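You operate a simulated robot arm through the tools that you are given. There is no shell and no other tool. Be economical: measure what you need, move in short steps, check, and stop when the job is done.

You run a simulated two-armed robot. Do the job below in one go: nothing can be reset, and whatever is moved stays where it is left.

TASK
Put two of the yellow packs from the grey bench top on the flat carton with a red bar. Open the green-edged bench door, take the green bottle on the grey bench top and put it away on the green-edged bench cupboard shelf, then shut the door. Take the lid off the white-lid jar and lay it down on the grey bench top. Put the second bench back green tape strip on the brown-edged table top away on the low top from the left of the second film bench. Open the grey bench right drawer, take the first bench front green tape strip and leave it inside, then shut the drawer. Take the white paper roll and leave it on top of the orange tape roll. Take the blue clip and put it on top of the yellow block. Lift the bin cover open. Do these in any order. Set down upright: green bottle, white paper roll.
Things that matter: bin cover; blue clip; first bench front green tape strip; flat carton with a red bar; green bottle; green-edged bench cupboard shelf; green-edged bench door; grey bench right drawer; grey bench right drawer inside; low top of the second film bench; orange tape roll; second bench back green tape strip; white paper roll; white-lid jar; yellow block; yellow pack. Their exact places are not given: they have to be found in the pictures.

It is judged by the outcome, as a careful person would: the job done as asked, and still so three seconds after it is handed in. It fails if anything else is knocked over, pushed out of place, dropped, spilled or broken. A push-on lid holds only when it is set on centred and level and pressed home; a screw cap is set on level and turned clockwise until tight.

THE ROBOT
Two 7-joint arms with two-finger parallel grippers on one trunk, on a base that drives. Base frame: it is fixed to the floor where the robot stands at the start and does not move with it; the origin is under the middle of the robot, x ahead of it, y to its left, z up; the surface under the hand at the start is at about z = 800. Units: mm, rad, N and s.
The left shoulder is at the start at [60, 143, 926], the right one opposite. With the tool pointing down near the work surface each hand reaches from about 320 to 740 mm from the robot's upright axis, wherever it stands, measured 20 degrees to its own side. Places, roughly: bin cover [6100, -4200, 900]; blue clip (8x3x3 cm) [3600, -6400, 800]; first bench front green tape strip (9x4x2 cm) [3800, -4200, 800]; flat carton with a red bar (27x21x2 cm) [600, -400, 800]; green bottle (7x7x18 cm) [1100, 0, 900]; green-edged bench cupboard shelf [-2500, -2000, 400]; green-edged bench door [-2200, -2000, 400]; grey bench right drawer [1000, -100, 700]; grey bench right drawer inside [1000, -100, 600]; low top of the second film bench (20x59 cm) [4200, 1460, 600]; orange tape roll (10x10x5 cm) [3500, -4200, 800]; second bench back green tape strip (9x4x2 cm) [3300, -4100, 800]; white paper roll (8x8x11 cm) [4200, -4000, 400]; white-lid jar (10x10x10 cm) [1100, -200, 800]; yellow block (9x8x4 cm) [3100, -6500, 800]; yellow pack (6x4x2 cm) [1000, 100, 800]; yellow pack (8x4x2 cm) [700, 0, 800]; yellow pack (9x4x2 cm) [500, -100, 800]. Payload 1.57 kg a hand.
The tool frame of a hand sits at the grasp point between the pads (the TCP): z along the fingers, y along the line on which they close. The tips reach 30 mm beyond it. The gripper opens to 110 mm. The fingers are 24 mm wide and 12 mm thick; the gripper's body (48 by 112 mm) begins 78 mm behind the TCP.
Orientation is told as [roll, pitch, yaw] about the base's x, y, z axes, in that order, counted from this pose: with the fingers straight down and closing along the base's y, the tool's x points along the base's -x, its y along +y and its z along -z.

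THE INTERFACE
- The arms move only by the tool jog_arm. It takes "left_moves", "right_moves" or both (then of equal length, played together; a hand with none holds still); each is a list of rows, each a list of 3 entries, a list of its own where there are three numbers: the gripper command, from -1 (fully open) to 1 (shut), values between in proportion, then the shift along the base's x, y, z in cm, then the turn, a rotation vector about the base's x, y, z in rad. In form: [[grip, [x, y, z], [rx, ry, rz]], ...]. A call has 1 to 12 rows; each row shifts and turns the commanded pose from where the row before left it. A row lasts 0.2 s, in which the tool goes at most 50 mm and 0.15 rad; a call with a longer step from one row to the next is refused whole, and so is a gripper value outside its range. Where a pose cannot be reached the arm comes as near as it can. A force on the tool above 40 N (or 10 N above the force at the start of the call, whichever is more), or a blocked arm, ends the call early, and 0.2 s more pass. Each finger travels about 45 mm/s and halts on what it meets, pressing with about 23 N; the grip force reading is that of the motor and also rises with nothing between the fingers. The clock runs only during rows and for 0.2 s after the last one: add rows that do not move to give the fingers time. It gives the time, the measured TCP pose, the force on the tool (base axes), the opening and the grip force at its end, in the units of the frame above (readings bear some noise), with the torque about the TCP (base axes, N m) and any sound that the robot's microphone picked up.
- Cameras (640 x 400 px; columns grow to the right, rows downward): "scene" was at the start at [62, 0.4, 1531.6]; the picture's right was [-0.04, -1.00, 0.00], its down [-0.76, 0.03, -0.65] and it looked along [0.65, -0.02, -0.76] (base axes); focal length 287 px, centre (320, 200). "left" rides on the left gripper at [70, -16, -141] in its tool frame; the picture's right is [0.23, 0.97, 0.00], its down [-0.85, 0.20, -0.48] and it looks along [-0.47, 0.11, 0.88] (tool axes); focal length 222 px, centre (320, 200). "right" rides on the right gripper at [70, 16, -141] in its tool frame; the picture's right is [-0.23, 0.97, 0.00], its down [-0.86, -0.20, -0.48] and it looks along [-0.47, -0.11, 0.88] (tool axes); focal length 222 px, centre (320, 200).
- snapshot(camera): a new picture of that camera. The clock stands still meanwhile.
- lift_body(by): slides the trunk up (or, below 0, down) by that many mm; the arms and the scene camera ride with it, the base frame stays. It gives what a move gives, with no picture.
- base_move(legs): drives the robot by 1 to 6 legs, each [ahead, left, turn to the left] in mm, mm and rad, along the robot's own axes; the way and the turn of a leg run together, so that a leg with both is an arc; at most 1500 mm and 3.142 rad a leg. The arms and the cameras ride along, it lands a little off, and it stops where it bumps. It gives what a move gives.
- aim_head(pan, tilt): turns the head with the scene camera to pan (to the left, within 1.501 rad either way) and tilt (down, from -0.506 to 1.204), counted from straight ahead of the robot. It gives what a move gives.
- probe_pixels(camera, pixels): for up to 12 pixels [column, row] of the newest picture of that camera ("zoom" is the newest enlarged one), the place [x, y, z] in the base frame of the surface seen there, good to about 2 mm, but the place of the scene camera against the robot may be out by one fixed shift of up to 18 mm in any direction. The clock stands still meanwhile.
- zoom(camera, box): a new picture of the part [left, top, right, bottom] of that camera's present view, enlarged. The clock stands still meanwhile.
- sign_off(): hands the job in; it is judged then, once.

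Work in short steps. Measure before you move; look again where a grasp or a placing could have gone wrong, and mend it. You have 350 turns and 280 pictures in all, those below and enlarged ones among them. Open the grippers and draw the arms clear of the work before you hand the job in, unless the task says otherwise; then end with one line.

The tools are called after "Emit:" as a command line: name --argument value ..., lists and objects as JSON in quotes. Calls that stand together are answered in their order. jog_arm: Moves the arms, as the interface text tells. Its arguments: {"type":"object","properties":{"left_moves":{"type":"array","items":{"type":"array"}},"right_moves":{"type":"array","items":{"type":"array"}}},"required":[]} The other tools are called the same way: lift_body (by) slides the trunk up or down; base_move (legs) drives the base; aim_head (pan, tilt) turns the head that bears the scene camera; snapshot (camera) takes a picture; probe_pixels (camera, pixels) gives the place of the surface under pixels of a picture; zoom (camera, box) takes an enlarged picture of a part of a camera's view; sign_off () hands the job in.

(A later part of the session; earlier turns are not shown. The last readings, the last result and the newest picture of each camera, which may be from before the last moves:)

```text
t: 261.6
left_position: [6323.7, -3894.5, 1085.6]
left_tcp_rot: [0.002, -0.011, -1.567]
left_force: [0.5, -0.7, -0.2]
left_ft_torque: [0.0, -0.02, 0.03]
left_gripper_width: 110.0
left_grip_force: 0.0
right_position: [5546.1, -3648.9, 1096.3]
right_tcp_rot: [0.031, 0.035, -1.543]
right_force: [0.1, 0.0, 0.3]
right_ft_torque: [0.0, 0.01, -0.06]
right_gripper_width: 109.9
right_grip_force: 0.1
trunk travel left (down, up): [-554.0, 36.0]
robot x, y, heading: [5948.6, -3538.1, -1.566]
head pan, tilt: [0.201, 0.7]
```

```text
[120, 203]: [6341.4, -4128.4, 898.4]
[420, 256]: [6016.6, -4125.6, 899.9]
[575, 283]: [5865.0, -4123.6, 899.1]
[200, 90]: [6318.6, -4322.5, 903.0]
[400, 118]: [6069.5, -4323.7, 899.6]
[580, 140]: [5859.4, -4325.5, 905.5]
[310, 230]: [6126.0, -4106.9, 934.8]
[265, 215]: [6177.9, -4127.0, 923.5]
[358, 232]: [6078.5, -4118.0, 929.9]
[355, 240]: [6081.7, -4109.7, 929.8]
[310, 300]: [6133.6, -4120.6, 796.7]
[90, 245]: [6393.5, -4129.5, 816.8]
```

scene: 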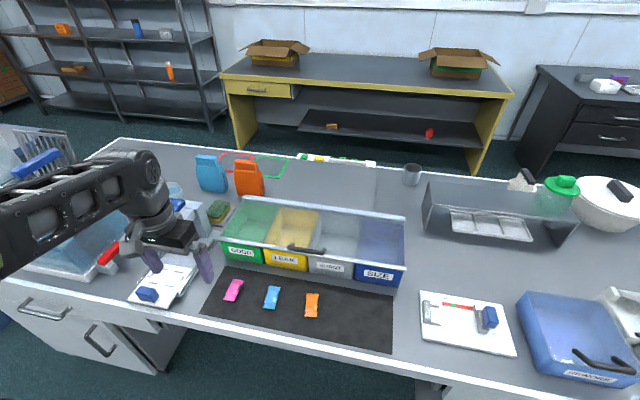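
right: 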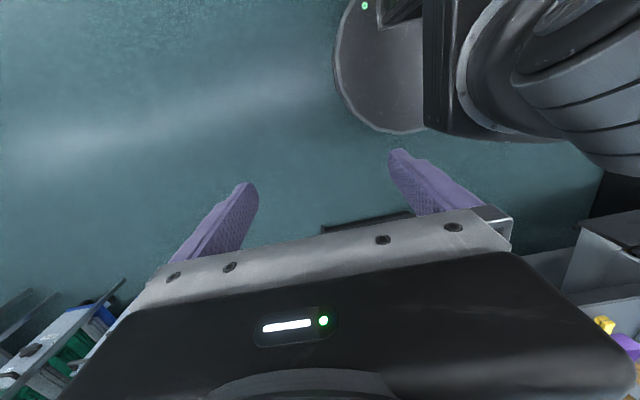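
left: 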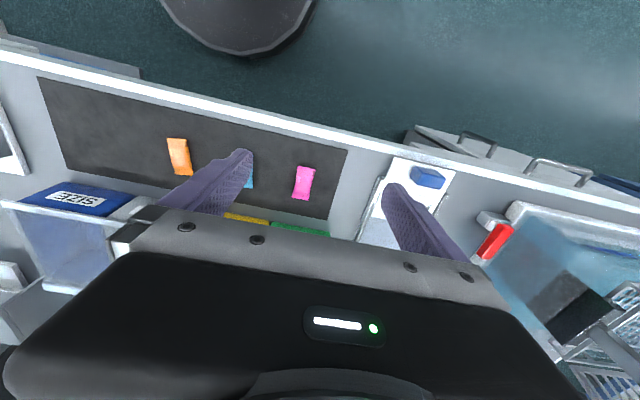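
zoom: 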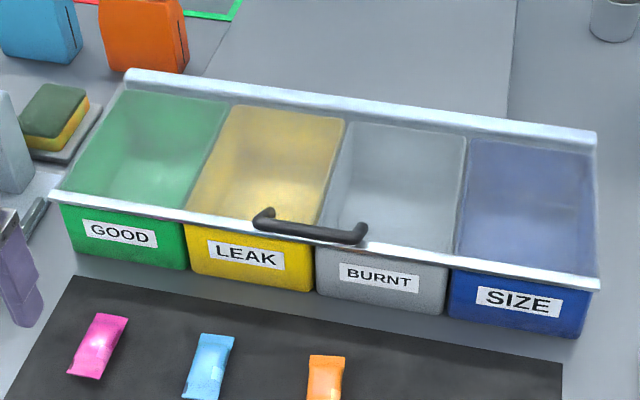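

Cover is flat at z≈899, front rim y≈-4126, hinge at back y≈-4325; handle bar at (6075–6175, -4110, 930), overhanging the rim. I'll hook closed fingers under the bar from the front with the hand nearly horizontal. Back the base off a little and pitch the hand.

Emit:
base_move --legs '[[-150, 0, 0]]'

Emit:
jog_arm --left_moves '[[0, [-1.7, -1.2, -1.4], [-0.125, 0, 0]], [0.5, [-1.7, -1.2, -1.4], [-0.125, 0, 0]], [1, [-1.7, -1.2, -1.4], [-0.125, 0, 0]], [1, [-1.7, -1.2, -1.4], [-0.125, 0, 0]], [1, [-1.7, -1.2, -1.4], [-0.125, 0, 0]], [1, [-1.7, -1.2, -1.4], [-0.125, 0, 0]], [1, [-1.7, -1.2, -1.4], [-0.125, 0, 0]], [1, [-1.7, -1.2, -1.4], [-0.125, 0, 0]], [1, [-1.7, -1.2, -1.4], [-0.125, 0, 0]], [1, [-1.7, -1.2, -1.4], [-0.125, 0, 0]], [1, [-1.7, -1.2, -1.4], [-0.125, 0, 0]], [1, [-1.7, -1.2, -1.4], [-0.125, 0, 0]]]'

Emit:
snapshot --camera "scene"

```text
t: 262.9
left_position: [6321.7, -3742.5, 1086.7]
left_tcp_rot: [0.002, -0.012, -1.566]
left_force: [0.5, 1.1, 1.2]
left_ft_torque: [-0.06, 0.01, 0.01]
left_gripper_width: 110.4
left_grip_force: 0.0
right_position: [5545.5, -3495.9, 1097.0]
right_tcp_rot: [0.032, 0.033, -1.545]
right_force: [0.5, -0.2, -0.2]
right_ft_torque: [-0.05, 0.0, -0.02]
right_gripper_width: 110.1
right_grip_force: 0.0
trunk travel left (down, up): [-554.0, 36.0]
robot x, y, heading: [5944.6, -3391.7, -1.57]
head pan, tilt: [0.201, 0.7]
```

```text
t: 265.6
left_position: [6146.3, -3955.3, 944.5]
left_tcp_rot: [-0.118, -1.508, -1.447]
left_force: [0.9, -0.2, -0.7]
left_ft_torque: [-0.01, -0.01, -0.04]
left_gripper_width: 0.0
left_grip_force: 20.9
left hand out of reach, approached as far as the arm can: row 6, 7, 8, 9, 12
right_position: [5545.4, -3497.2, 1096.7]
right_tcp_rot: [0.031, 0.035, -1.543]
right_force: [0.1, 0.5, -0.2]
right_ft_torque: [0.02, 0.01, -0.02]
right_gripper_width: 109.9
right_grip_force: 0.1
trunk travel left (down, up): [-554.0, 36.0]
robot x, y, heading: [5944.7, -3390.1, -1.563]
head pan, tilt: [0.201, 0.7]
```

```text
201 pictures are left
```

scene: 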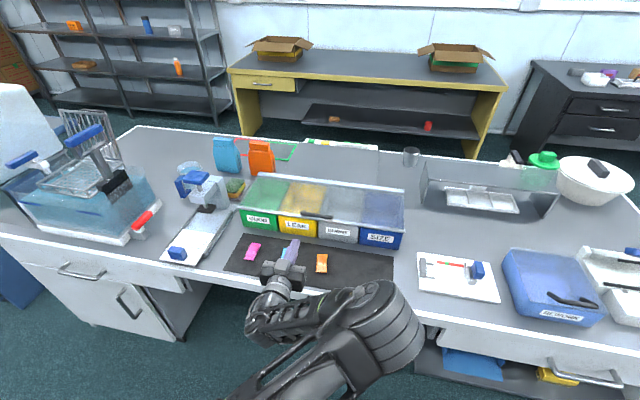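

Emit:
probe_pixels --camera "scene" --pixels '[[390, 330], [400, 340], [330, 315], [265, 320], [290, 245], [340, 380], [317, 215]]'

Emit:
snapshot --camera "left"

```text
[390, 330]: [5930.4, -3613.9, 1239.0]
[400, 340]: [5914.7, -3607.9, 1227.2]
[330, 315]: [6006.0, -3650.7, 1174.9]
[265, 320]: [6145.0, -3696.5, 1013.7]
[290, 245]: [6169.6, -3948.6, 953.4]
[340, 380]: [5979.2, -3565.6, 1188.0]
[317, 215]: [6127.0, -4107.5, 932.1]
```

```text
200 pictures are left
```

left: 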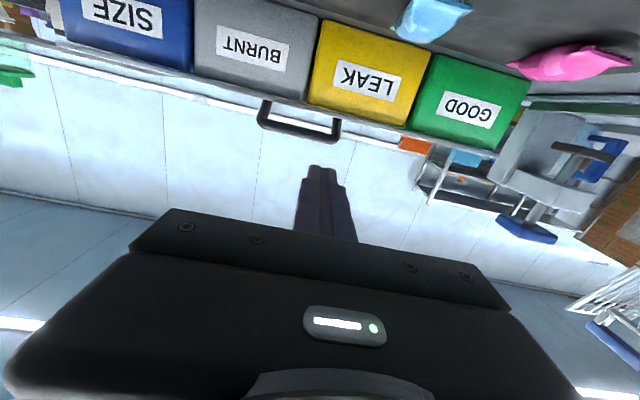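

Lower 46 mm, then advance so the tips lie just under the bar (TCP y≈-4087).

Emit:
lift_body --by -46

Emit:
jog_arm --left_moves '[[1, [-0.6, -2.5, 0], [0, 0, -0.03]], [1, [-0.6, -2.5, 0], [0, 0, -0.03]], [1, [-0.6, -2.5, 0], [0, 0, -0.03]], [1, [-0.6, -2.5, 0], [0, 0, -0.03]], [1, [0, -2.2, 0], [0, 0, 0]], [1, [0, 0, 0], [0, 0, 0]]]'

Emit:
snapshot --camera "left"

Emit:
zoom --camera "scene" --box '[220, 160, 440, 300]'

```text
t: 266.4
left_position: [6147.3, -3954.5, 897.6]
left_tcp_rot: [-0.063, -1.506, -1.498]
left_force: [0.0, 0.2, -0.5]
left_ft_torque: [-0.04, -0.01, 0.02]
left_gripper_width: 0.2
left_grip_force: 21.5
right_position: [5544.1, -3498.0, 1050.4]
right_tcp_rot: [0.033, 0.036, -1.544]
right_force: [-0.2, 0.2, -0.2]
right_ft_torque: [0.03, -0.04, 0.02]
right_gripper_width: 110.0
right_grip_force: 0.1
trunk travel left (down, up): [-508.0, 82.0]
robot x, y, heading: [5944.8, -3388.6, -1.566]
head pan, tilt: [0.201, 0.7]
```

```text
t: 267.8
left_position: [6114.1, -4070.9, 909.5]
left_tcp_rot: [-0.064, -1.503, -1.618]
left_force: [-0.1, -0.3, -0.3]
left_ft_torque: [-0.04, 0.03, -0.03]
left_gripper_width: 0.1
left_grip_force: 21.5
left hand out of reach, approached as far as the arm can: row 4, 5
right_position: [5544.6, -3497.7, 1050.9]
right_tcp_rot: [0.031, 0.034, -1.544]
right_force: [0.4, 0.7, -0.1]
right_ft_torque: [0.03, 0.01, 0.04]
right_gripper_width: 109.8
right_grip_force: 0.0
trunk travel left (down, up): [-508.0, 82.0]
robot x, y, heading: [5948.5, -3387.2, -1.563]
head pan, tilt: [0.201, 0.7]
```

```text
199 pictures are left
```

left: 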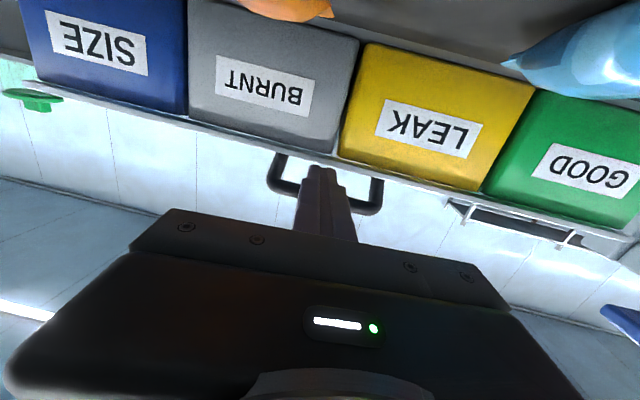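

```text
2.86 times, centred on (330, 230) of scene
```

zoom: 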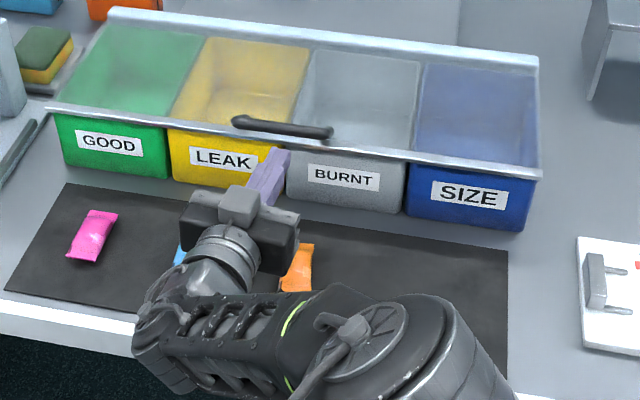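

Lower 8 mm and bring the tips under the bar with an 18 mm base move.

Emit:
lift_body --by -9

Emit:
base_move --legs '[[18, 0, 0]]'

Emit:
snapshot --camera "left"

```text
t: 268.4
left_position: [6114.3, -4070.0, 900.8]
left_tcp_rot: [-0.061, -1.505, -1.623]
left_force: [0.0, 0.2, 0.3]
left_ft_torque: [0.01, 0.0, -0.04]
left_gripper_width: 0.2
left_grip_force: 21.0
right_position: [5545.2, -3496.9, 1042.5]
right_tcp_rot: [0.031, 0.035, -1.546]
right_force: [-0.3, 0.2, -0.2]
right_ft_torque: [0.02, 0.01, -0.03]
right_gripper_width: 109.8
right_grip_force: 0.0
trunk travel left (down, up): [-499.0, 91.0]
robot x, y, heading: [5944.0, -3391.6, -1.565]
head pan, tilt: [0.201, 0.7]
```

```text
t: 269.2
left_position: [6114.2, -4089.0, 898.9]
left_tcp_rot: [-0.061, -1.503, -1.622]
left_force: [0.2, -1.0, 0.0]
left_ft_torque: [-0.02, 0.01, -0.01]
left_gripper_width: 0.0
left_grip_force: 21.3
right_position: [5545.2, -3515.5, 1041.8]
right_tcp_rot: [0.033, 0.037, -1.544]
right_force: [-0.4, -1.4, 0.3]
right_ft_torque: [0.03, 0.01, -0.02]
right_gripper_width: 109.9
right_grip_force: 0.1
trunk travel left (down, up): [-499.0, 91.0]
robot x, y, heading: [5945.0, -3406.3, -1.563]
head pan, tilt: [0.201, 0.7]
```

```text
197 pictures are left
```

left: 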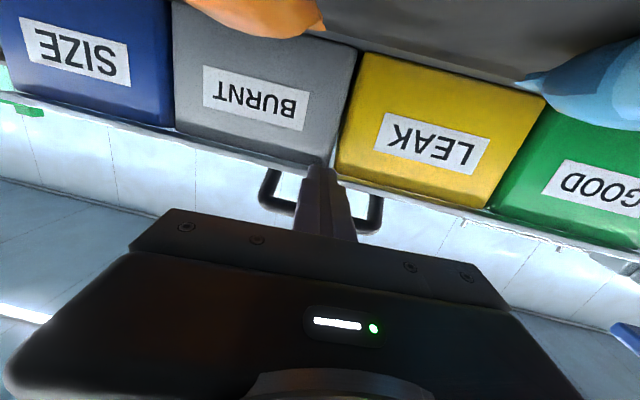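

Tips under the bar. Lift along the arc in small steps.

Emit:
jog_arm --left_moves '[[1, [0, 0, 1.3], [0, 0, 0]], [1, [0, -0.5, 1.86], [0, 0, 0]], [1, [0, -0.7, 1.82], [0, 0, 0]], [1, [0, -0.9, 1.76], [0, 0, 0]], [1, [0, 0, 0], [0, 0, 0]]]'

Emit:
snapshot --camera "left"

Emit:
zoom --camera "scene" --box '[220, 160, 440, 300]'

```text
t: 270.4
left_position: [6115.1, -4105.9, 969.4]
left_tcp_rot: [-0.057, -1.505, -1.626]
left_force: [-2.3, 16.8, 3.8]
left_ft_torque: [0.1, 0.04, -0.08]
left_gripper_width: 0.0
left_grip_force: 21.5
right_position: [5544.0, -3512.2, 1041.9]
right_tcp_rot: [0.033, 0.033, -1.545]
right_force: [-0.1, 0.3, 0.2]
right_ft_torque: [0.02, 0.01, -0.01]
right_gripper_width: 110.1
right_grip_force: 0.1
trunk travel left (down, up): [-499.0, 91.0]
robot x, y, heading: [5946.2, -3409.9, -1.567]
head pan, tilt: [0.201, 0.7]
```

```text
196 pictures are left
```

left: 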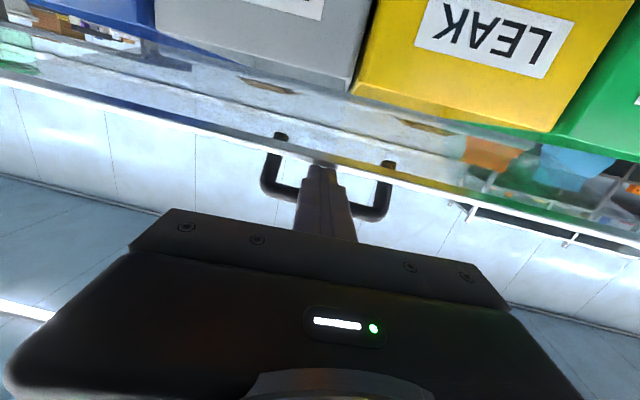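

```text
2.86 times, centred on (330, 230) of scene
```

zoom: 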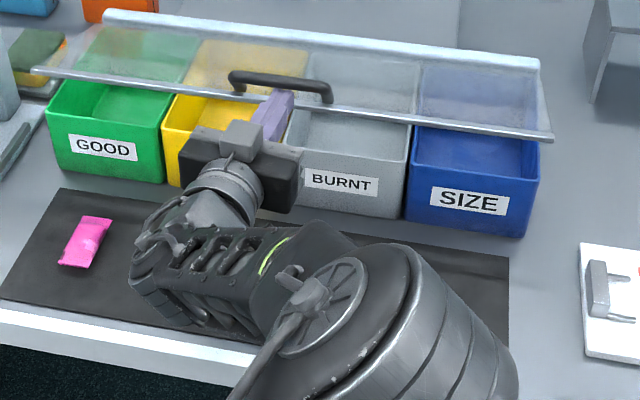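

The cover is lifting (~17°). Continue the arc with slightly less forward push.

Emit:
jog_arm --left_moves '[[1, [0, 0, 1.6], [0, 0, 0]], [1, [0, -0.7, 1.6], [0, 0, 0]], [1, [0, -1.0, 1.6], [0, 0, 0]], [1, [0, -1.1, 1.5], [0, 0, 0]], [1, [0, 0, 0], [0, 0, 0]]]'

Emit:
snapshot --camera "left"

Emit:
zoom --camera "scene" --box '[220, 160, 440, 300]'

```text
t: 271.6
left_position: [6116.8, -4136.2, 1030.9]
left_tcp_rot: [-0.058, -1.505, -1.623]
left_force: [0.2, 0.1, -0.2]
left_ft_torque: [0.05, -0.01, -0.05]
left_gripper_width: 0.1
left_grip_force: 21.6
right_position: [5545.2, -3515.0, 1041.2]
right_tcp_rot: [0.032, 0.036, -1.544]
right_force: [-0.2, -0.3, -0.3]
right_ft_torque: [0.01, 0.03, -0.03]
right_gripper_width: 110.0
right_grip_force: 0.2
trunk travel left (down, up): [-499.0, 91.0]
robot x, y, heading: [5945.2, -3405.0, -1.563]
head pan, tilt: [0.201, 0.7]
```

```text
194 pictures are left
```

left: 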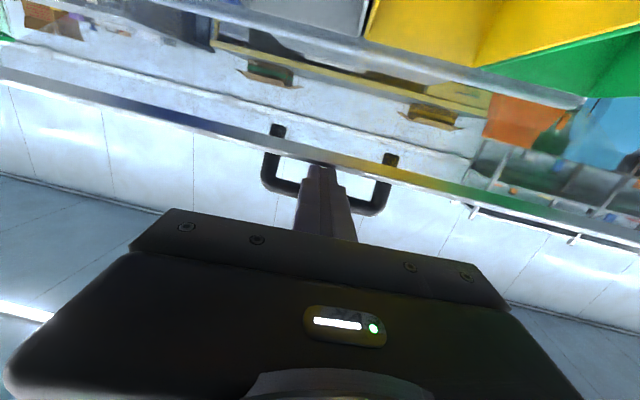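

```text
2.86 times, centred on (330, 230) of scene
```

zoom: 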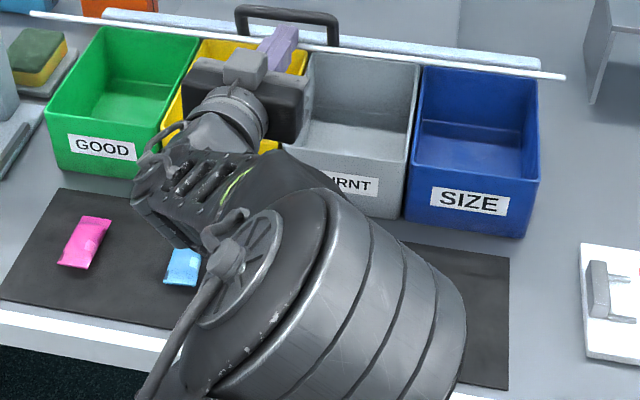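

Force is near zero; the cover seems to hold itself. Measure the rim.

Emit:
probe_pixels --camera "zoom" --pixels '[[100, 22], [450, 62], [550, 74], [290, 16], [240, 20], [180, 22], [450, 46]]'

```text
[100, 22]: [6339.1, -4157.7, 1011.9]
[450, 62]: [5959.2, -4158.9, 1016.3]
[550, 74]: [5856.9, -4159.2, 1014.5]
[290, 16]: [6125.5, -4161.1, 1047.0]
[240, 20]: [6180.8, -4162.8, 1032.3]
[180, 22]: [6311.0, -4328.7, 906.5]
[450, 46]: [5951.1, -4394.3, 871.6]
```

Cover at ~34°. Continue the arc to ~50°.

Emit:
jog_arm --left_moves '[[1, [0, -1.38, 1.3], [0, 0, 0]], [1, [0, -1.49, 1.2], [0, 0, 0]], [1, [0, -1.6, 1.05], [0, 0, 0]], [1, [0, -1.67, 0.9], [0, 0, 0]], [1, [0, 0, 0], [0, 0, 0]]]'

Emit:
snapshot --camera "left"

Emit:
snapshot --camera "scene"

```text
t: 272.8
left_position: [6114.5, -4194.9, 1080.5]
left_tcp_rot: [-0.07, -1.511, -1.614]
left_force: [0.0, 13.6, 22.7]
left_ft_torque: [-0.52, 0.14, -0.07]
left_gripper_width: 0.2
left_grip_force: 21.2
right_position: [5543.9, -3513.2, 1042.6]
right_tcp_rot: [0.033, 0.031, -1.545]
right_force: [0.0, 0.4, -0.1]
right_ft_torque: [-0.02, -0.01, 0.03]
right_gripper_width: 110.1
right_grip_force: 0.0
trunk travel left (down, up): [-499.0, 91.0]
robot x, y, heading: [5947.8, -3408.4, -1.567]
head pan, tilt: [0.201, 0.7]
```

```text
192 pictures are left
```

left: 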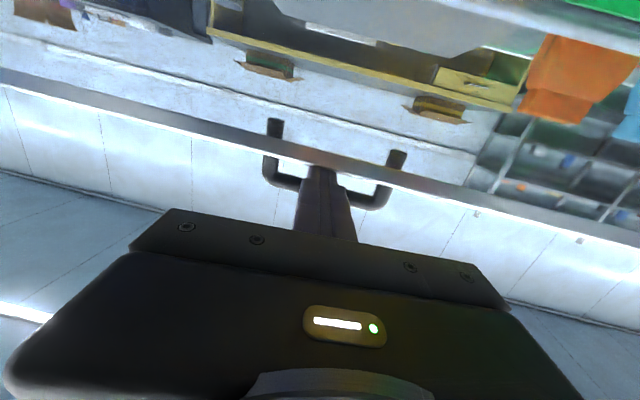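

```text
191 pictures are left
```

scene: 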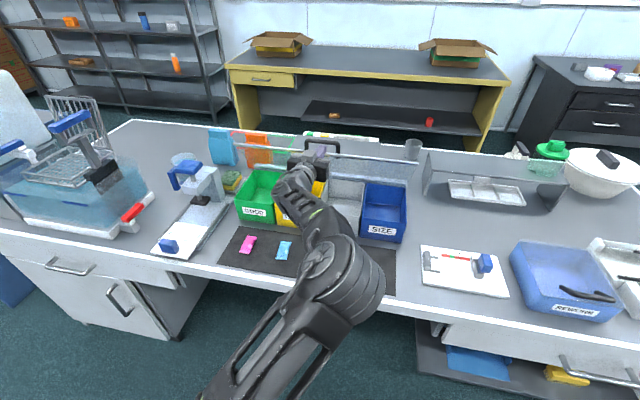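

~50° now. Keep pushing up/back, then with the base.

Emit:
jog_arm --left_moves '[[1, [0, -1.5, 1.0], [0, 0, 0]], [1, [0, -1.5, 0.9], [0, 0, 0]], [1, [0, -1.5, 0.8], [0, 0, 0]], [1, [0, 0, 0], [0, 0, 0]]]'

Emit:
base_move --legs '[[40, 0, 0]]'

Emit:
snapshot --camera "left"

Emit:
zoom --camera "scene" --box '[210, 110, 430, 250]'

```text
t: 273.8
left_position: [6116.8, -4206.5, 1085.8]
left_tcp_rot: [-0.058, -1.504, -1.627]
left_force: [-8.9, -0.4, 2.0]
left_ft_torque: [-0.43, 1.29, 0.1]
left_gripper_width: 0.0
left_grip_force: 21.8
left hand out of reach, approached as far as the arm can: row 1, 2, 3
right_position: [5544.2, -3514.9, 1042.0]
right_tcp_rot: [0.032, 0.036, -1.545]
right_force: [0.5, 0.9, 0.8]
right_ft_torque: [0.0, -0.02, 0.01]
right_gripper_width: 109.9
right_grip_force: 0.1
trunk travel left (down, up): [-499.0, 91.0]
robot x, y, heading: [5945.8, -3405.7, -1.565]
head pan, tilt: [0.201, 0.7]
```

```text
t: 274.8
left_position: [6120.4, -4240.4, 1100.7]
left_tcp_rot: [-0.175, -1.529, -1.508]
left_force: [0.2, 0.3, 3.9]
left_ft_torque: [-0.13, 0.0, 0.04]
left_gripper_width: 0.1
left_grip_force: 21.3
right_position: [5545.3, -3550.0, 1041.1]
right_tcp_rot: [0.03, 0.034, -1.543]
right_force: [-0.1, 0.1, 0.2]
right_ft_torque: [0.0, 0.05, -0.01]
right_gripper_width: 110.1
right_grip_force: 0.1
trunk travel left (down, up): [-499.0, 91.0]
robot x, y, heading: [5947.0, -3440.3, -1.566]
head pan, tilt: [0.201, 0.7]
stopped in leg 1: the force on the tool passed its limit at 45 N (the readings are from after the stop); the commanded pose is now the measured one
```

```text
190 pictures are left
```

left: 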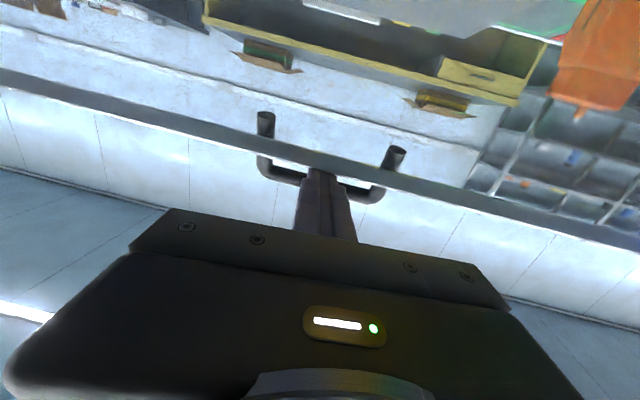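

```text
2.86 times, centred on (320, 180) of scene
```

zoom: 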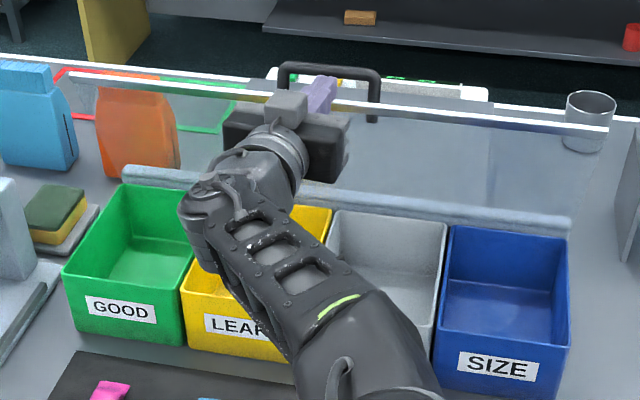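

Emit:
probe_pixels --camera "zoom" --pixels '[[150, 90], [500, 120], [600, 128], [280, 75], [370, 75], [500, 212]]'

```text
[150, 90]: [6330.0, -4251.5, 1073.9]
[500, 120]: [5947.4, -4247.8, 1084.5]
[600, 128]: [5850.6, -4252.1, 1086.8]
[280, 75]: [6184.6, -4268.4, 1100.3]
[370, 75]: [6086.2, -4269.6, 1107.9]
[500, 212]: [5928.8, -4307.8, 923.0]
```

Rim now at ~68°. Withdraw the fingers slowly and see whether the cover stays.

Emit:
jog_arm --left_moves '[[1, [0, 1, 0], [0, 0, 0]], [1, [0, 1.5, 0], [0, 0, 0]], [1, [0, 1.5, 0], [0, 0, 0]], [1, [0, 0, 0], [0, 0, 0]]]'

Emit:
zoom --camera "scene" --box '[210, 110, 430, 250]'

Emit:
probe_pixels --camera "zoom" --pixels '[[150, 90], [500, 120], [600, 128]]'

```text
t: 275.8
left_position: [6118.9, -4200.6, 1099.9]
left_tcp_rot: [-0.15, -1.525, -1.529]
left_force: [-0.6, -0.8, -0.4]
left_ft_torque: [0.05, -0.01, 0.01]
left_gripper_width: 0.0
left_grip_force: 21.2
right_position: [5544.8, -3550.8, 1041.0]
right_tcp_rot: [0.033, 0.035, -1.542]
right_force: [-0.3, -0.9, 0.4]
right_ft_torque: [-0.03, 0.02, 0.03]
right_gripper_width: 109.9
right_grip_force: 0.0
trunk travel left (down, up): [-499.0, 91.0]
robot x, y, heading: [5946.3, -3439.5, -1.567]
head pan, tilt: [0.201, 0.7]
```

```text
2.86 times, centred on (320, 180) of scene
```

zoom: 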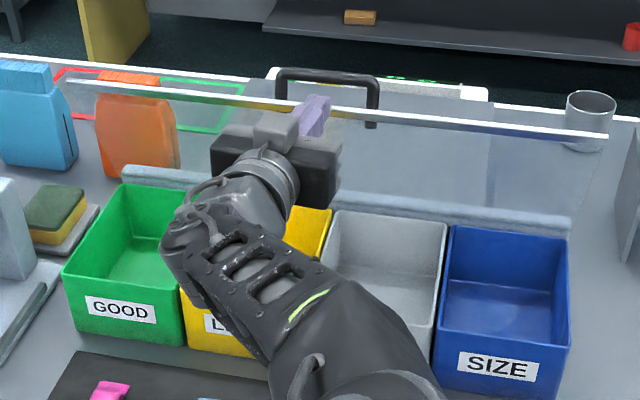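

```text
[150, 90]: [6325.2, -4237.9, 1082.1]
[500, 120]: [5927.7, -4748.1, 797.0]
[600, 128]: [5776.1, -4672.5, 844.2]
```

Emit:
jog_arm --left_moves '[[1, [0, 1, 0], [0, 0, 0]], [1, [0, 0, 0], [0, 0, 0]], [1, [0, 0, 0], [0, 0, 0]], [1, [0, 0, 0], [0, 0, 0]]]'

Emit:
zoom --camera "scene" --box '[210, 110, 430, 250]'

Emit:
probe_pixels --camera "zoom" --pixels '[[500, 126], [600, 136], [550, 131], [100, 88]]'

```text
t: 276.8
left_position: [6119.2, -4189.8, 1100.2]
left_tcp_rot: [-0.152, -1.526, -1.53]
left_force: [0.0, -0.2, 0.4]
left_ft_torque: [0.01, -0.01, 0.0]
left_gripper_width: 0.0
left_grip_force: 21.2
right_position: [5544.8, -3550.6, 1041.0]
right_tcp_rot: [0.031, 0.034, -1.541]
right_force: [0.1, -0.7, -0.9]
right_ft_torque: [0.01, -0.01, 0.0]
right_gripper_width: 110.2
right_grip_force: 0.1
trunk travel left (down, up): [-499.0, 91.0]
robot x, y, heading: [5947.1, -3440.1, -1.56]
head pan, tilt: [0.201, 0.7]
```

```text
2.86 times, centred on (320, 180) of scene
```

zoom: 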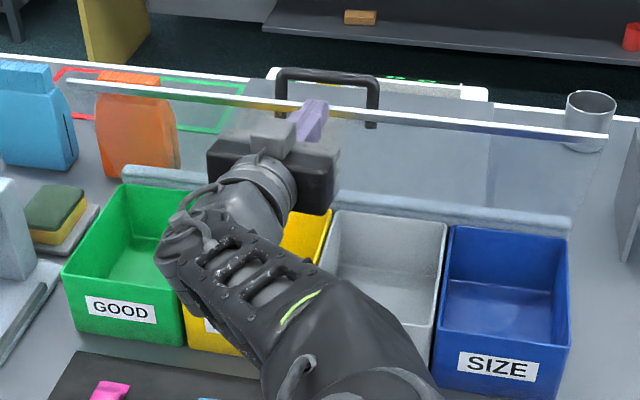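

```text
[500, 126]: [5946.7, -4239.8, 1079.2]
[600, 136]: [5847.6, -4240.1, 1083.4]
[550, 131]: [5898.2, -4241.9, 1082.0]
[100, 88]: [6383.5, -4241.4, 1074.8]
```

The cover holds by itself at ~65°. For safety I push it further from its underside: lower the hand 45 mm and drive ahead.

Emit:
lift_body --by -45

Emit:
base_move --legs '[[85, 0, 0]]'

Emit:
zoom --camera "scene" --box '[210, 110, 430, 250]'

```text
t: 277.6
left_position: [6119.8, -4191.1, 1054.5]
left_tcp_rot: [-0.15, -1.526, -1.531]
left_force: [0.4, 0.9, 0.2]
left_ft_torque: [0.01, 0.02, 0.01]
left_gripper_width: 0.1
left_grip_force: 21.0
right_position: [5546.9, -3549.7, 997.8]
right_tcp_rot: [0.031, 0.036, -1.545]
right_force: [0.3, 0.1, -0.4]
right_ft_torque: [0.01, 0.02, 0.0]
right_gripper_width: 110.1
right_grip_force: 0.0
trunk travel left (down, up): [-454.0, 136.0]
robot x, y, heading: [5947.6, -3444.0, -1.566]
head pan, tilt: [0.201, 0.7]
```

```text
t: 278.7
left_position: [6120.1, -4275.1, 1053.6]
left_tcp_rot: [-0.148, -1.525, -1.534]
left_force: [0.1, -0.6, -0.5]
left_ft_torque: [-0.01, -0.01, 0.02]
left_gripper_width: 0.0
left_grip_force: 21.4
right_position: [5546.2, -3633.4, 997.0]
right_tcp_rot: [0.031, 0.036, -1.542]
right_force: [0.7, -0.8, 0.1]
right_ft_torque: [0.01, -0.01, -0.02]
right_gripper_width: 110.1
right_grip_force: 0.1
trunk travel left (down, up): [-454.0, 136.0]
robot x, y, heading: [5949.8, -3525.9, -1.567]
head pan, tilt: [0.201, 0.7]
```

```text
2.86 times, centred on (320, 180) of scene
```

zoom: 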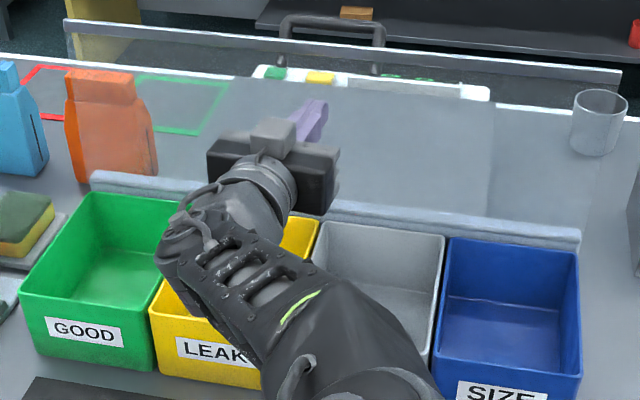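

Cover now near vertical. Withdraw with the base and check that it stays.

Emit:
base_move --legs '[[-500, 0, 0]]'

Emit:
snapshot --camera "scene"

Emit:
probe_pixels --camera "scene" --pixels '[[250, 145], [330, 150], [245, 155]]'

```text
t: 281.6
left_position: [6117.4, -3768.8, 1055.4]
left_tcp_rot: [-0.148, -1.526, -1.529]
left_force: [-0.1, -0.4, 0.0]
left_ft_torque: [-0.02, -0.01, 0.03]
left_gripper_width: 0.1
left_grip_force: 21.5
right_position: [5542.5, -3132.0, 997.2]
right_tcp_rot: [0.031, 0.034, -1.54]
right_force: [-0.6, -0.8, -0.6]
right_ft_torque: [-0.06, -0.03, -0.01]
right_gripper_width: 110.2
right_grip_force: 0.1
trunk travel left (down, up): [-454.0, 136.0]
robot x, y, heading: [5944.5, -3022.6, -1.561]
head pan, tilt: [0.201, 0.7]
```

```text
185 pictures are left
```

scene: 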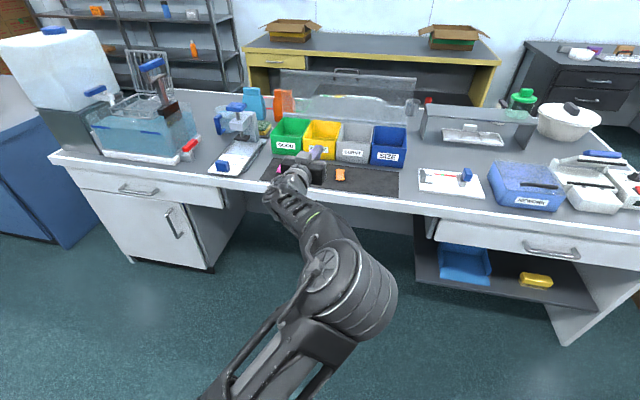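

```text
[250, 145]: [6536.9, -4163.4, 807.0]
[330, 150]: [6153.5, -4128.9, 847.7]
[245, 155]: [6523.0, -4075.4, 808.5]
```

Cover stands open. Fold the left hand back to tool-down, and go to the brown table for the strips.

Emit:
jog_arm --left_moves '[[0.5, [0, 1.5, 1.5], [0.125, 0, 0]], [0, [0, 1.5, 1.5], [0.125, 0, 0]], [-0.5, [0, 1.5, 1.5], [0.125, 0, 0]], [-1, [0, 1.5, 1.5], [0.125, 0, 0]], [-1, [0, 1.5, 1.5], [0.125, 0, 0]], [-1, [0, 1.5, 1.5], [0.125, 0, 0]], [-1, [0, 1.5, 0], [0.125, 0, 0]], [-1, [0, 1.5, 0], [0.125, 0, 0]], [-1, [0, 1.5, 0], [0.125, 0, 0]], [-1, [0, 1.5, 0], [0.125, 0, 0]], [-1, [0, 1.5, 0], [0.125, 0, 0]], [-1, [0, 1.5, 0], [0.125, 0, 0]]]'

Emit:
base_move --legs '[[-200, 0, 0], [0, -1300, 0], [0, -1030, 0], [650, 0, 0]]'

Emit:
aim_head --pan 0 --tilt 0.75

Emit:
snapshot --camera "scene"

```text
t: 284.2
left_position: [6115.9, -3579.4, 1054.2]
left_tcp_rot: [-0.131, -0.106, -1.573]
left_force: [-0.4, -0.8, -0.7]
left_ft_torque: [-0.01, 0.0, 0.02]
left_gripper_width: 110.0
left_grip_force: 0.1
left hand out of reach, approached as far as the arm can: row 3, 4, 11, 12
right_position: [5543.1, -3131.7, 996.3]
right_tcp_rot: [0.029, 0.034, -1.542]
right_force: [-0.1, -0.2, -0.4]
right_ft_torque: [0.03, 0.0, 0.03]
right_gripper_width: 110.0
right_grip_force: 0.0
trunk travel left (down, up): [-454.0, 136.0]
robot x, y, heading: [5943.0, -3020.9, -1.562]
head pan, tilt: [0.201, 0.7]
```

```text
t: 300.0
left_position: [3804.5, -4033.8, 1053.4]
left_tcp_rot: [-0.132, -0.106, -1.568]
left_force: [0.4, 0.8, -0.5]
left_ft_torque: [0.03, 0.02, 0.03]
left_gripper_width: 110.0
left_grip_force: 0.0
right_position: [3229.2, -3584.9, 996.8]
right_tcp_rot: [0.031, 0.033, -1.537]
right_force: [0.2, -0.1, 0.3]
right_ft_torque: [0.02, 0.01, 0.01]
right_gripper_width: 110.0
right_grip_force: 0.1
trunk travel left (down, up): [-454.0, 136.0]
robot x, y, heading: [3632.5, -3474.1, -1.56]
head pan, tilt: [0.201, 0.7]
```

```text
t: 300.7
left_position: [3804.1, -4031.8, 1054.6]
left_tcp_rot: [-0.133, -0.107, -1.569]
left_force: [-0.2, 1.1, -0.1]
left_ft_torque: [-0.01, -0.01, 0.02]
left_gripper_width: 110.1
left_grip_force: 0.1
right_position: [3231.4, -3585.2, 997.6]
right_tcp_rot: [0.03, 0.035, -1.539]
right_force: [-0.1, -0.3, 0.2]
right_ft_torque: [0.02, -0.04, -0.02]
right_gripper_width: 110.1
right_grip_force: 0.1
trunk travel left (down, up): [-454.0, 136.0]
robot x, y, heading: [3631.6, -3474.2, -1.563]
head pan, tilt: [0.0, 0.75]
```

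```text
184 pictures are left
```

scene: 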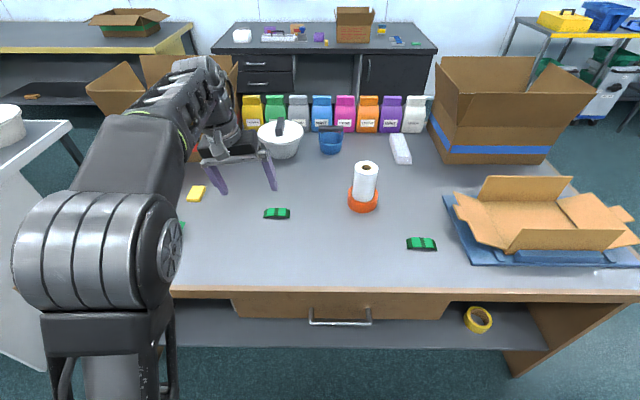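

Both strips visible at (277,213) and (421,243); the paper roll still stands. Zoom on the strips and probe.

Emit:
zoom --camera "scene" --box '[250, 190, 460, 270]'

Emit:
probe_pixels --camera "scene" --pixels '[[265, 214], [277, 212], [290, 214], [408, 244], [421, 242], [436, 245]]'

```text
3.05 times, centred on (355, 230) of scene
```

zoom: 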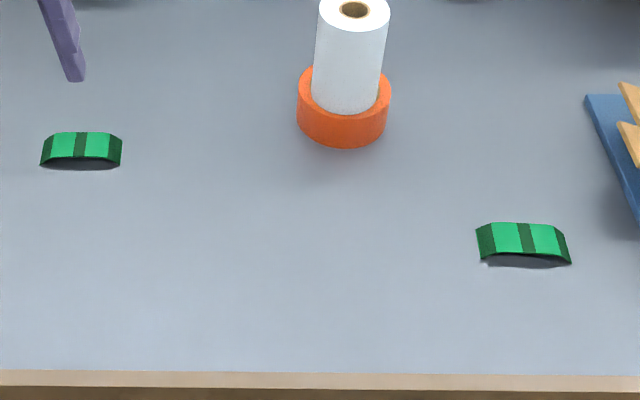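

```text
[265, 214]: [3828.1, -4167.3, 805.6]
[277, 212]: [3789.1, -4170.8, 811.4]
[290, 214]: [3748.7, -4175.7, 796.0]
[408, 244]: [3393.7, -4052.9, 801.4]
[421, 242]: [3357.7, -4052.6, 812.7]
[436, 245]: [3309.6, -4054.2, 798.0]
```

Advance 90 mm and bring both hands over their strips, turned 90°.

Emit:
base_move --legs '[[90, 0, 0]]'

Emit:
jog_arm --left_moves '[[-1, [0, -0.3, 0], [0.053, -0.066, 0]], [-1, [0, -0.3, 0], [0.053, -0.066, 0]], [-1, [0, -0.3, -1], [0, 0, -0.142]], [-1, [0, -0.3, -1], [0, 0, -0.142]], [-1, [0, -0.3, -1], [0, 0, -0.142]], [-1, [0, -0.3, -1], [0, 0, -0.142]], [-1, [0, -0.3, -1], [0, 0, -0.142]], [-1, [0, -0.3, -1], [0, 0, -0.142]], [-1, [0, -0.3, -1], [0, 0, -0.142]], [-1, [0, -0.3, -1], [0, 0, -0.142]], [-1, [0, -0.3, -1], [0, 0, -0.142]], [-1, [0, -0.3, -1], [0, 0, -0.142]]]' --right_moves '[[-1, [1, -3, 0], [-0.034, 0.03, 0]], [-1, [1, -3, 0], [0, 0, -0.14]], [-1, [1, -3, 0], [0, 0, -0.14]], [-1, [1, -3, 0], [0, 0, -0.14]], [-1, [1, -3, 0], [0, 0, -0.14]], [-1, [1, -3, 0], [0, 0, -0.14]], [-1, [1, -3, 0], [0, 0, -0.14]], [-1, [1, -3, 0], [0, 0, -0.14]], [-1, [1, -3, -1], [0, 0, -0.14]], [-1, [1, -3, -1], [0, 0, -0.14]], [-1, [1, -3, -1], [0, 0, -0.14]], [-1, [1, -3, -1], [0, 0, -0.14]]]'

Emit:
snapshot --camera "left"

Emit:
snapshot --camera "right"

```text
t: 301.8
left_position: [3805.8, -4123.8, 1053.7]
left_tcp_rot: [-0.132, -0.104, -1.569]
left_force: [-0.2, -0.2, 0.0]
left_ft_torque: [0.06, 0.01, 0.0]
left_gripper_width: 110.0
left_grip_force: 0.1
right_position: [3231.7, -3675.9, 998.4]
right_tcp_rot: [0.03, 0.037, -1.538]
right_force: [0.3, -0.6, 0.1]
right_ft_torque: [0.02, -0.03, 0.02]
right_gripper_width: 109.8
right_grip_force: 0.1
trunk travel left (down, up): [-454.0, 136.0]
robot x, y, heading: [3631.6, -3559.5, -1.56]
head pan, tilt: [0.0, 0.75]
```

```text
t: 304.4
left_position: [3801.7, -4150.3, 902.9]
left_tcp_rot: [0.003, -0.001, -3.001]
left_force: [0.5, -0.2, 0.1]
left_ft_torque: [0.01, -0.02, -0.02]
left_gripper_width: 110.2
left_grip_force: 0.0
left hand out of reach, approached as far as the arm can: row 1, 2
right_position: [3351.2, -4034.3, 955.6]
right_tcp_rot: [-0.001, 0.002, -3.083]
right_force: [0.3, -1.1, 0.1]
right_ft_torque: [0.01, -0.01, -0.02]
right_gripper_width: 109.7
right_grip_force: 0.0
trunk travel left (down, up): [-454.0, 136.0]
robot x, y, heading: [3630.3, -3565.7, -1.564]
head pan, tilt: [0.0, 0.75]
```

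```text
182 pictures are left
```

left: 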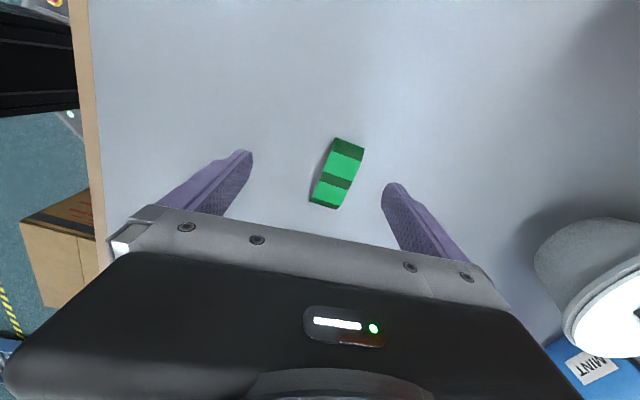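

```text
181 pictures are left
```

right: 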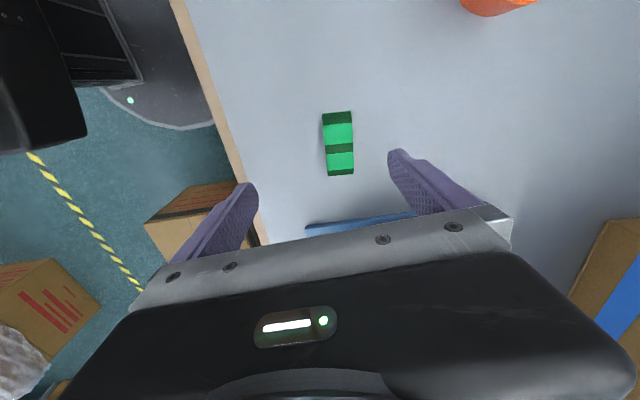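

Emit:
probe_pixels --camera "left" --pixels '[[336, 174], [345, 144], [327, 202], [322, 170], [354, 176]]'

Emit:
probe_pixels --camera "right" --pixels '[[339, 145], [337, 115], [340, 172], [326, 145], [352, 145]]'

```text
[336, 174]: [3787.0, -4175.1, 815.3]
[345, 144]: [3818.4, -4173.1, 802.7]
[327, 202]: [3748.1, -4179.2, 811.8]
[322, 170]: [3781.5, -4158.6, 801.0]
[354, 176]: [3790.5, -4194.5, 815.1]
```

```text
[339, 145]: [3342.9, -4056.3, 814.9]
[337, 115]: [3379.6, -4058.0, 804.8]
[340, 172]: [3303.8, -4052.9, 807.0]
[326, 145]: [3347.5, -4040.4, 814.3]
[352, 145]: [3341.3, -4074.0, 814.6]
```

Centres: left strip (3786,-4176), right strip (3342,-4057). Descend both, grip, lift.

Emit:
jog_arm --left_moves '[[-0.3, [-1.6, -2.6, 0], [0, 0, -0.06]], [-0.3, [0, 0, 0], [0, 0, 0]], [-0.3, [0, 0, -2.4], [0, 0, 0]], [-0.3, [0, 0, -2.4], [0, 0, 0]], [-0.3, [0, 0, -2.1], [0, 0, 0]], [1, [0, 0, 0], [0, 0, 0]], [1, [0, 0, 0], [0, 0, 0]], [1, [0, 0, 0], [0, 0, 0]], [1, [0, 0, 0], [0, 0, 0]], [1, [0, 0, 0], [0, 0, 0]]]' --right_moves '[[-0.3, [-0.9, -2.3, -2], [0, 0, 0]], [-0.3, [0, 0, -3], [0, 0, 0]], [-0.3, [0, 0, -3], [0, 0, 0]], [-0.3, [0, 0, -3], [0, 0, 0]], [-0.3, [0, 0, -1.2], [0, 0, 0]], [1, [0, 0, 0], [0, 0, 0]], [1, [0, 0, 0], [0, 0, 0]], [1, [0, 0, 0], [0, 0, 0]], [1, [0, 0, 0], [0, 0, 0]], [1, [0, 0, 0], [0, 0, 0]]]'

Emit:
jog_arm --left_moves '[[1, [0, 0, 3], [0, 0, 0]], [1, [0, 0, 4], [0, 0, 0]]]' --right_moves '[[1, [0, 0, 3], [0, 0, 0]], [1, [0, 0, 4], [0, 0, 0]]]'

Emit:
snapshot --camera "left"

Emit:
snapshot --camera "right"

```text
t: 305.8
left_position: [3779.2, -4162.1, 841.8]
left_tcp_rot: [0.031, 0.003, -3.061]
left_force: [2.0, -10.6, 18.2]
left_ft_torque: [-0.64, 0.06, 0.1]
left_gripper_width: 45.7
left_grip_force: 5.7
left hand out of reach, approached as far as the arm can: row 1, 5
right_position: [3341.5, -4056.5, 833.7]
right_tcp_rot: [-0.002, 0.002, -3.078]
right_force: [0.7, -0.2, -0.1]
right_ft_torque: [0.02, 0.03, 0.0]
right_gripper_width: 38.8
right_grip_force: 0.1
trunk travel left (down, up): [-454.0, 136.0]
robot x, y, heading: [3629.9, -3560.3, -1.562]
head pan, tilt: [0.0, 0.75]
stopped in row 6 (left hand): the force on the tool passed its limit at 45 N (the readings are from after the stop); the commanded pose is now the measured one
```

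```text
t: 306.4
left_position: [3780.2, -4159.0, 912.0]
left_tcp_rot: [0.018, 0.001, -3.06]
left_force: [0.7, 0.5, 0.1]
left_ft_torque: [0.0, -0.01, 0.02]
left_gripper_width: 0.1
left_grip_force: 9.6
right_position: [3341.5, -4055.8, 905.2]
right_tcp_rot: [-0.001, 0.002, -3.079]
right_force: [0.1, 0.2, 0.4]
right_ft_torque: [0.0, 0.02, 0.0]
right_gripper_width: 34.3
right_grip_force: 22.9
trunk travel left (down, up): [-454.0, 136.0]
robot x, y, heading: [3630.1, -3565.4, -1.559]
head pan, tilt: [0.0, 0.75]
```

```text
180 pictures are left
```

left: 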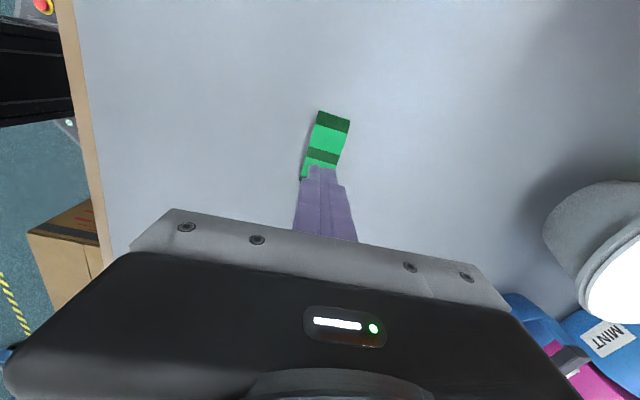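

```text
179 pictures are left
```

right: 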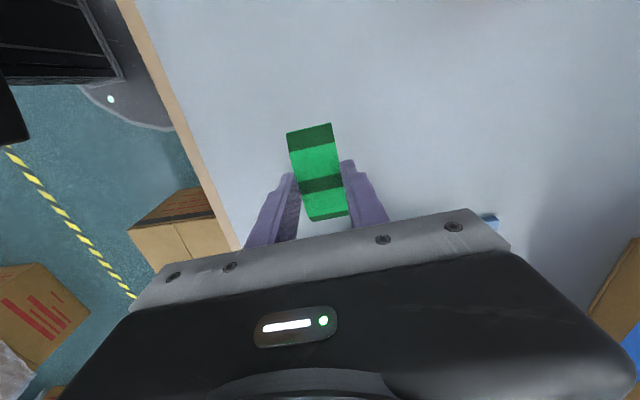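

Right strip is held; the left hand ran out of reach and touched the strip. Raise the trunk 80 mm, lift hands, advance 40 mm and look again.

Emit:
jog_arm --left_moves '[[0, [0, 0, 1], [0, 0, 0]], [-0.5, [0, 0, 1], [0, 0, 0]], [-0.5, [0, 0, 0], [0, 0, 0]], [-0.5, [0, 0, 0], [0, 0, 0]]]'

Emit:
lift_body --by 80

Emit:
base_move --legs '[[35, 0, 0]]'

Emit:
snapshot --camera "left"

```text
t: 307.4
left_position: [3778.4, -4159.1, 931.0]
left_tcp_rot: [0.021, 0.004, -3.059]
left_force: [-0.2, -1.1, 0.0]
left_ft_torque: [-0.01, -0.02, 0.03]
left_gripper_width: 82.8
left_grip_force: 0.0
right_position: [3341.4, -4055.0, 904.8]
right_tcp_rot: [-0.002, 0.001, -3.077]
right_force: [-0.3, -0.3, -0.3]
right_ft_torque: [0.01, 0.02, 0.0]
right_gripper_width: 34.5
right_grip_force: 22.9
trunk travel left (down, up): [-454.0, 136.0]
robot x, y, heading: [3628.3, -3562.2, -1.563]
head pan, tilt: [0.0, 0.75]
```

```text
t: 308.6
left_position: [3778.8, -4160.0, 1011.2]
left_tcp_rot: [0.021, 0.001, -3.06]
left_force: [0.3, -0.5, 0.2]
left_ft_torque: [-0.03, 0.02, -0.02]
left_gripper_width: 82.3
left_grip_force: 0.2
right_position: [3341.0, -4056.1, 985.1]
right_tcp_rot: [-0.002, 0.003, -3.079]
right_force: [-0.1, -0.6, 0.4]
right_ft_torque: [0.03, -0.02, -0.01]
right_gripper_width: 34.4
right_grip_force: 23.4
trunk travel left (down, up): [-534.0, 56.0]
robot x, y, heading: [3632.6, -3562.9, -1.557]
head pan, tilt: [0.0, 0.75]
```

```text
t: 309.4
left_position: [3778.6, -4193.8, 1010.0]
left_tcp_rot: [0.02, 0.005, -3.058]
left_force: [0.3, -1.4, 0.1]
left_ft_torque: [0.03, -0.03, -0.05]
left_gripper_width: 82.8
left_grip_force: 0.0
right_position: [3342.0, -4091.5, 983.6]
right_tcp_rot: [-0.003, 0.001, -3.079]
right_force: [0.5, 0.0, -0.9]
right_ft_torque: [0.04, -0.01, -0.01]
right_gripper_width: 34.2
right_grip_force: 22.8
trunk travel left (down, up): [-534.0, 56.0]
robot x, y, heading: [3632.0, -3599.5, -1.563]
head pan, tilt: [0.0, 0.75]
```

```text
178 pictures are left
```

left: 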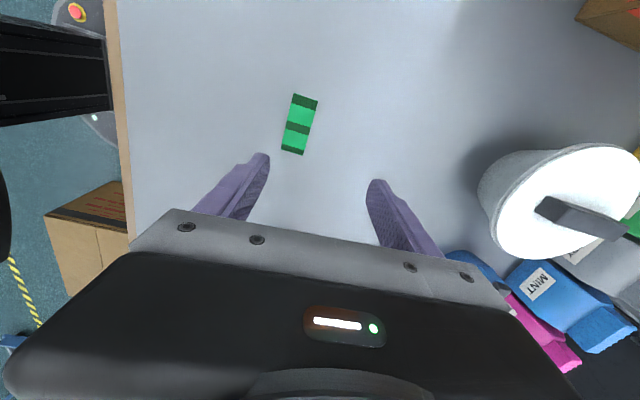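

Emit:
probe_pixels --camera "left" --pixels '[[298, 126], [304, 98], [292, 152], [287, 125], [311, 127]]'

```text
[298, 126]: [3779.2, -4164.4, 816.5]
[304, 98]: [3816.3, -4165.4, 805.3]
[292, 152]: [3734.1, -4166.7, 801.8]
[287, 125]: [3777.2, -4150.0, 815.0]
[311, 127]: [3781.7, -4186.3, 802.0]
```

Strip centre now (3777,-4166). Align, descend, grip.

Emit:
jog_arm --left_moves '[[-0.3, [-0.1, 2.7, -3], [0.02, 0, 0]], [-0.3, [0, 0, -3.5], [0, 0, 0]], [-0.3, [0, 0, -3.5], [0, 0, 0]], [-0.3, [0, 0, -3], [0, 0, 0]]]'

Emit:
snapshot --camera "left"

```text
t: 310.4
left_position: [3777.8, -4168.6, 882.2]
left_tcp_rot: [0.002, 0.002, -3.059]
left_force: [0.3, -0.2, -0.9]
left_ft_torque: [0.0, -0.01, -0.01]
left_gripper_width: 71.6
left_grip_force: 0.0
right_position: [3341.5, -4090.6, 984.5]
right_tcp_rot: [-0.001, 0.001, -3.08]
right_force: [-0.6, 0.3, 0.1]
right_ft_torque: [0.0, 0.03, 0.05]
right_gripper_width: 34.6
right_grip_force: 23.2
trunk travel left (down, up): [-534.0, 56.0]
robot x, y, heading: [3633.7, -3595.3, -1.559]
head pan, tilt: [0.0, 0.75]
```

```text
177 pictures are left
```

left: 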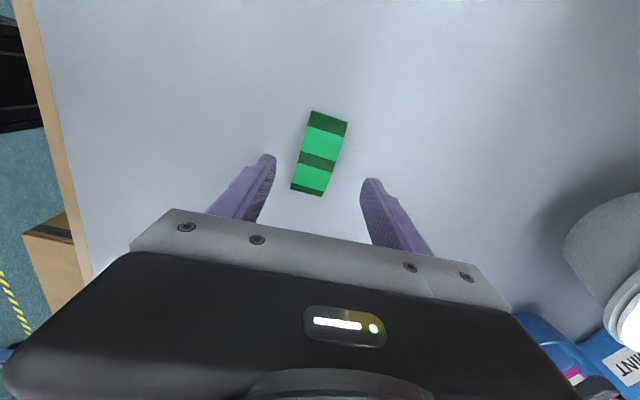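

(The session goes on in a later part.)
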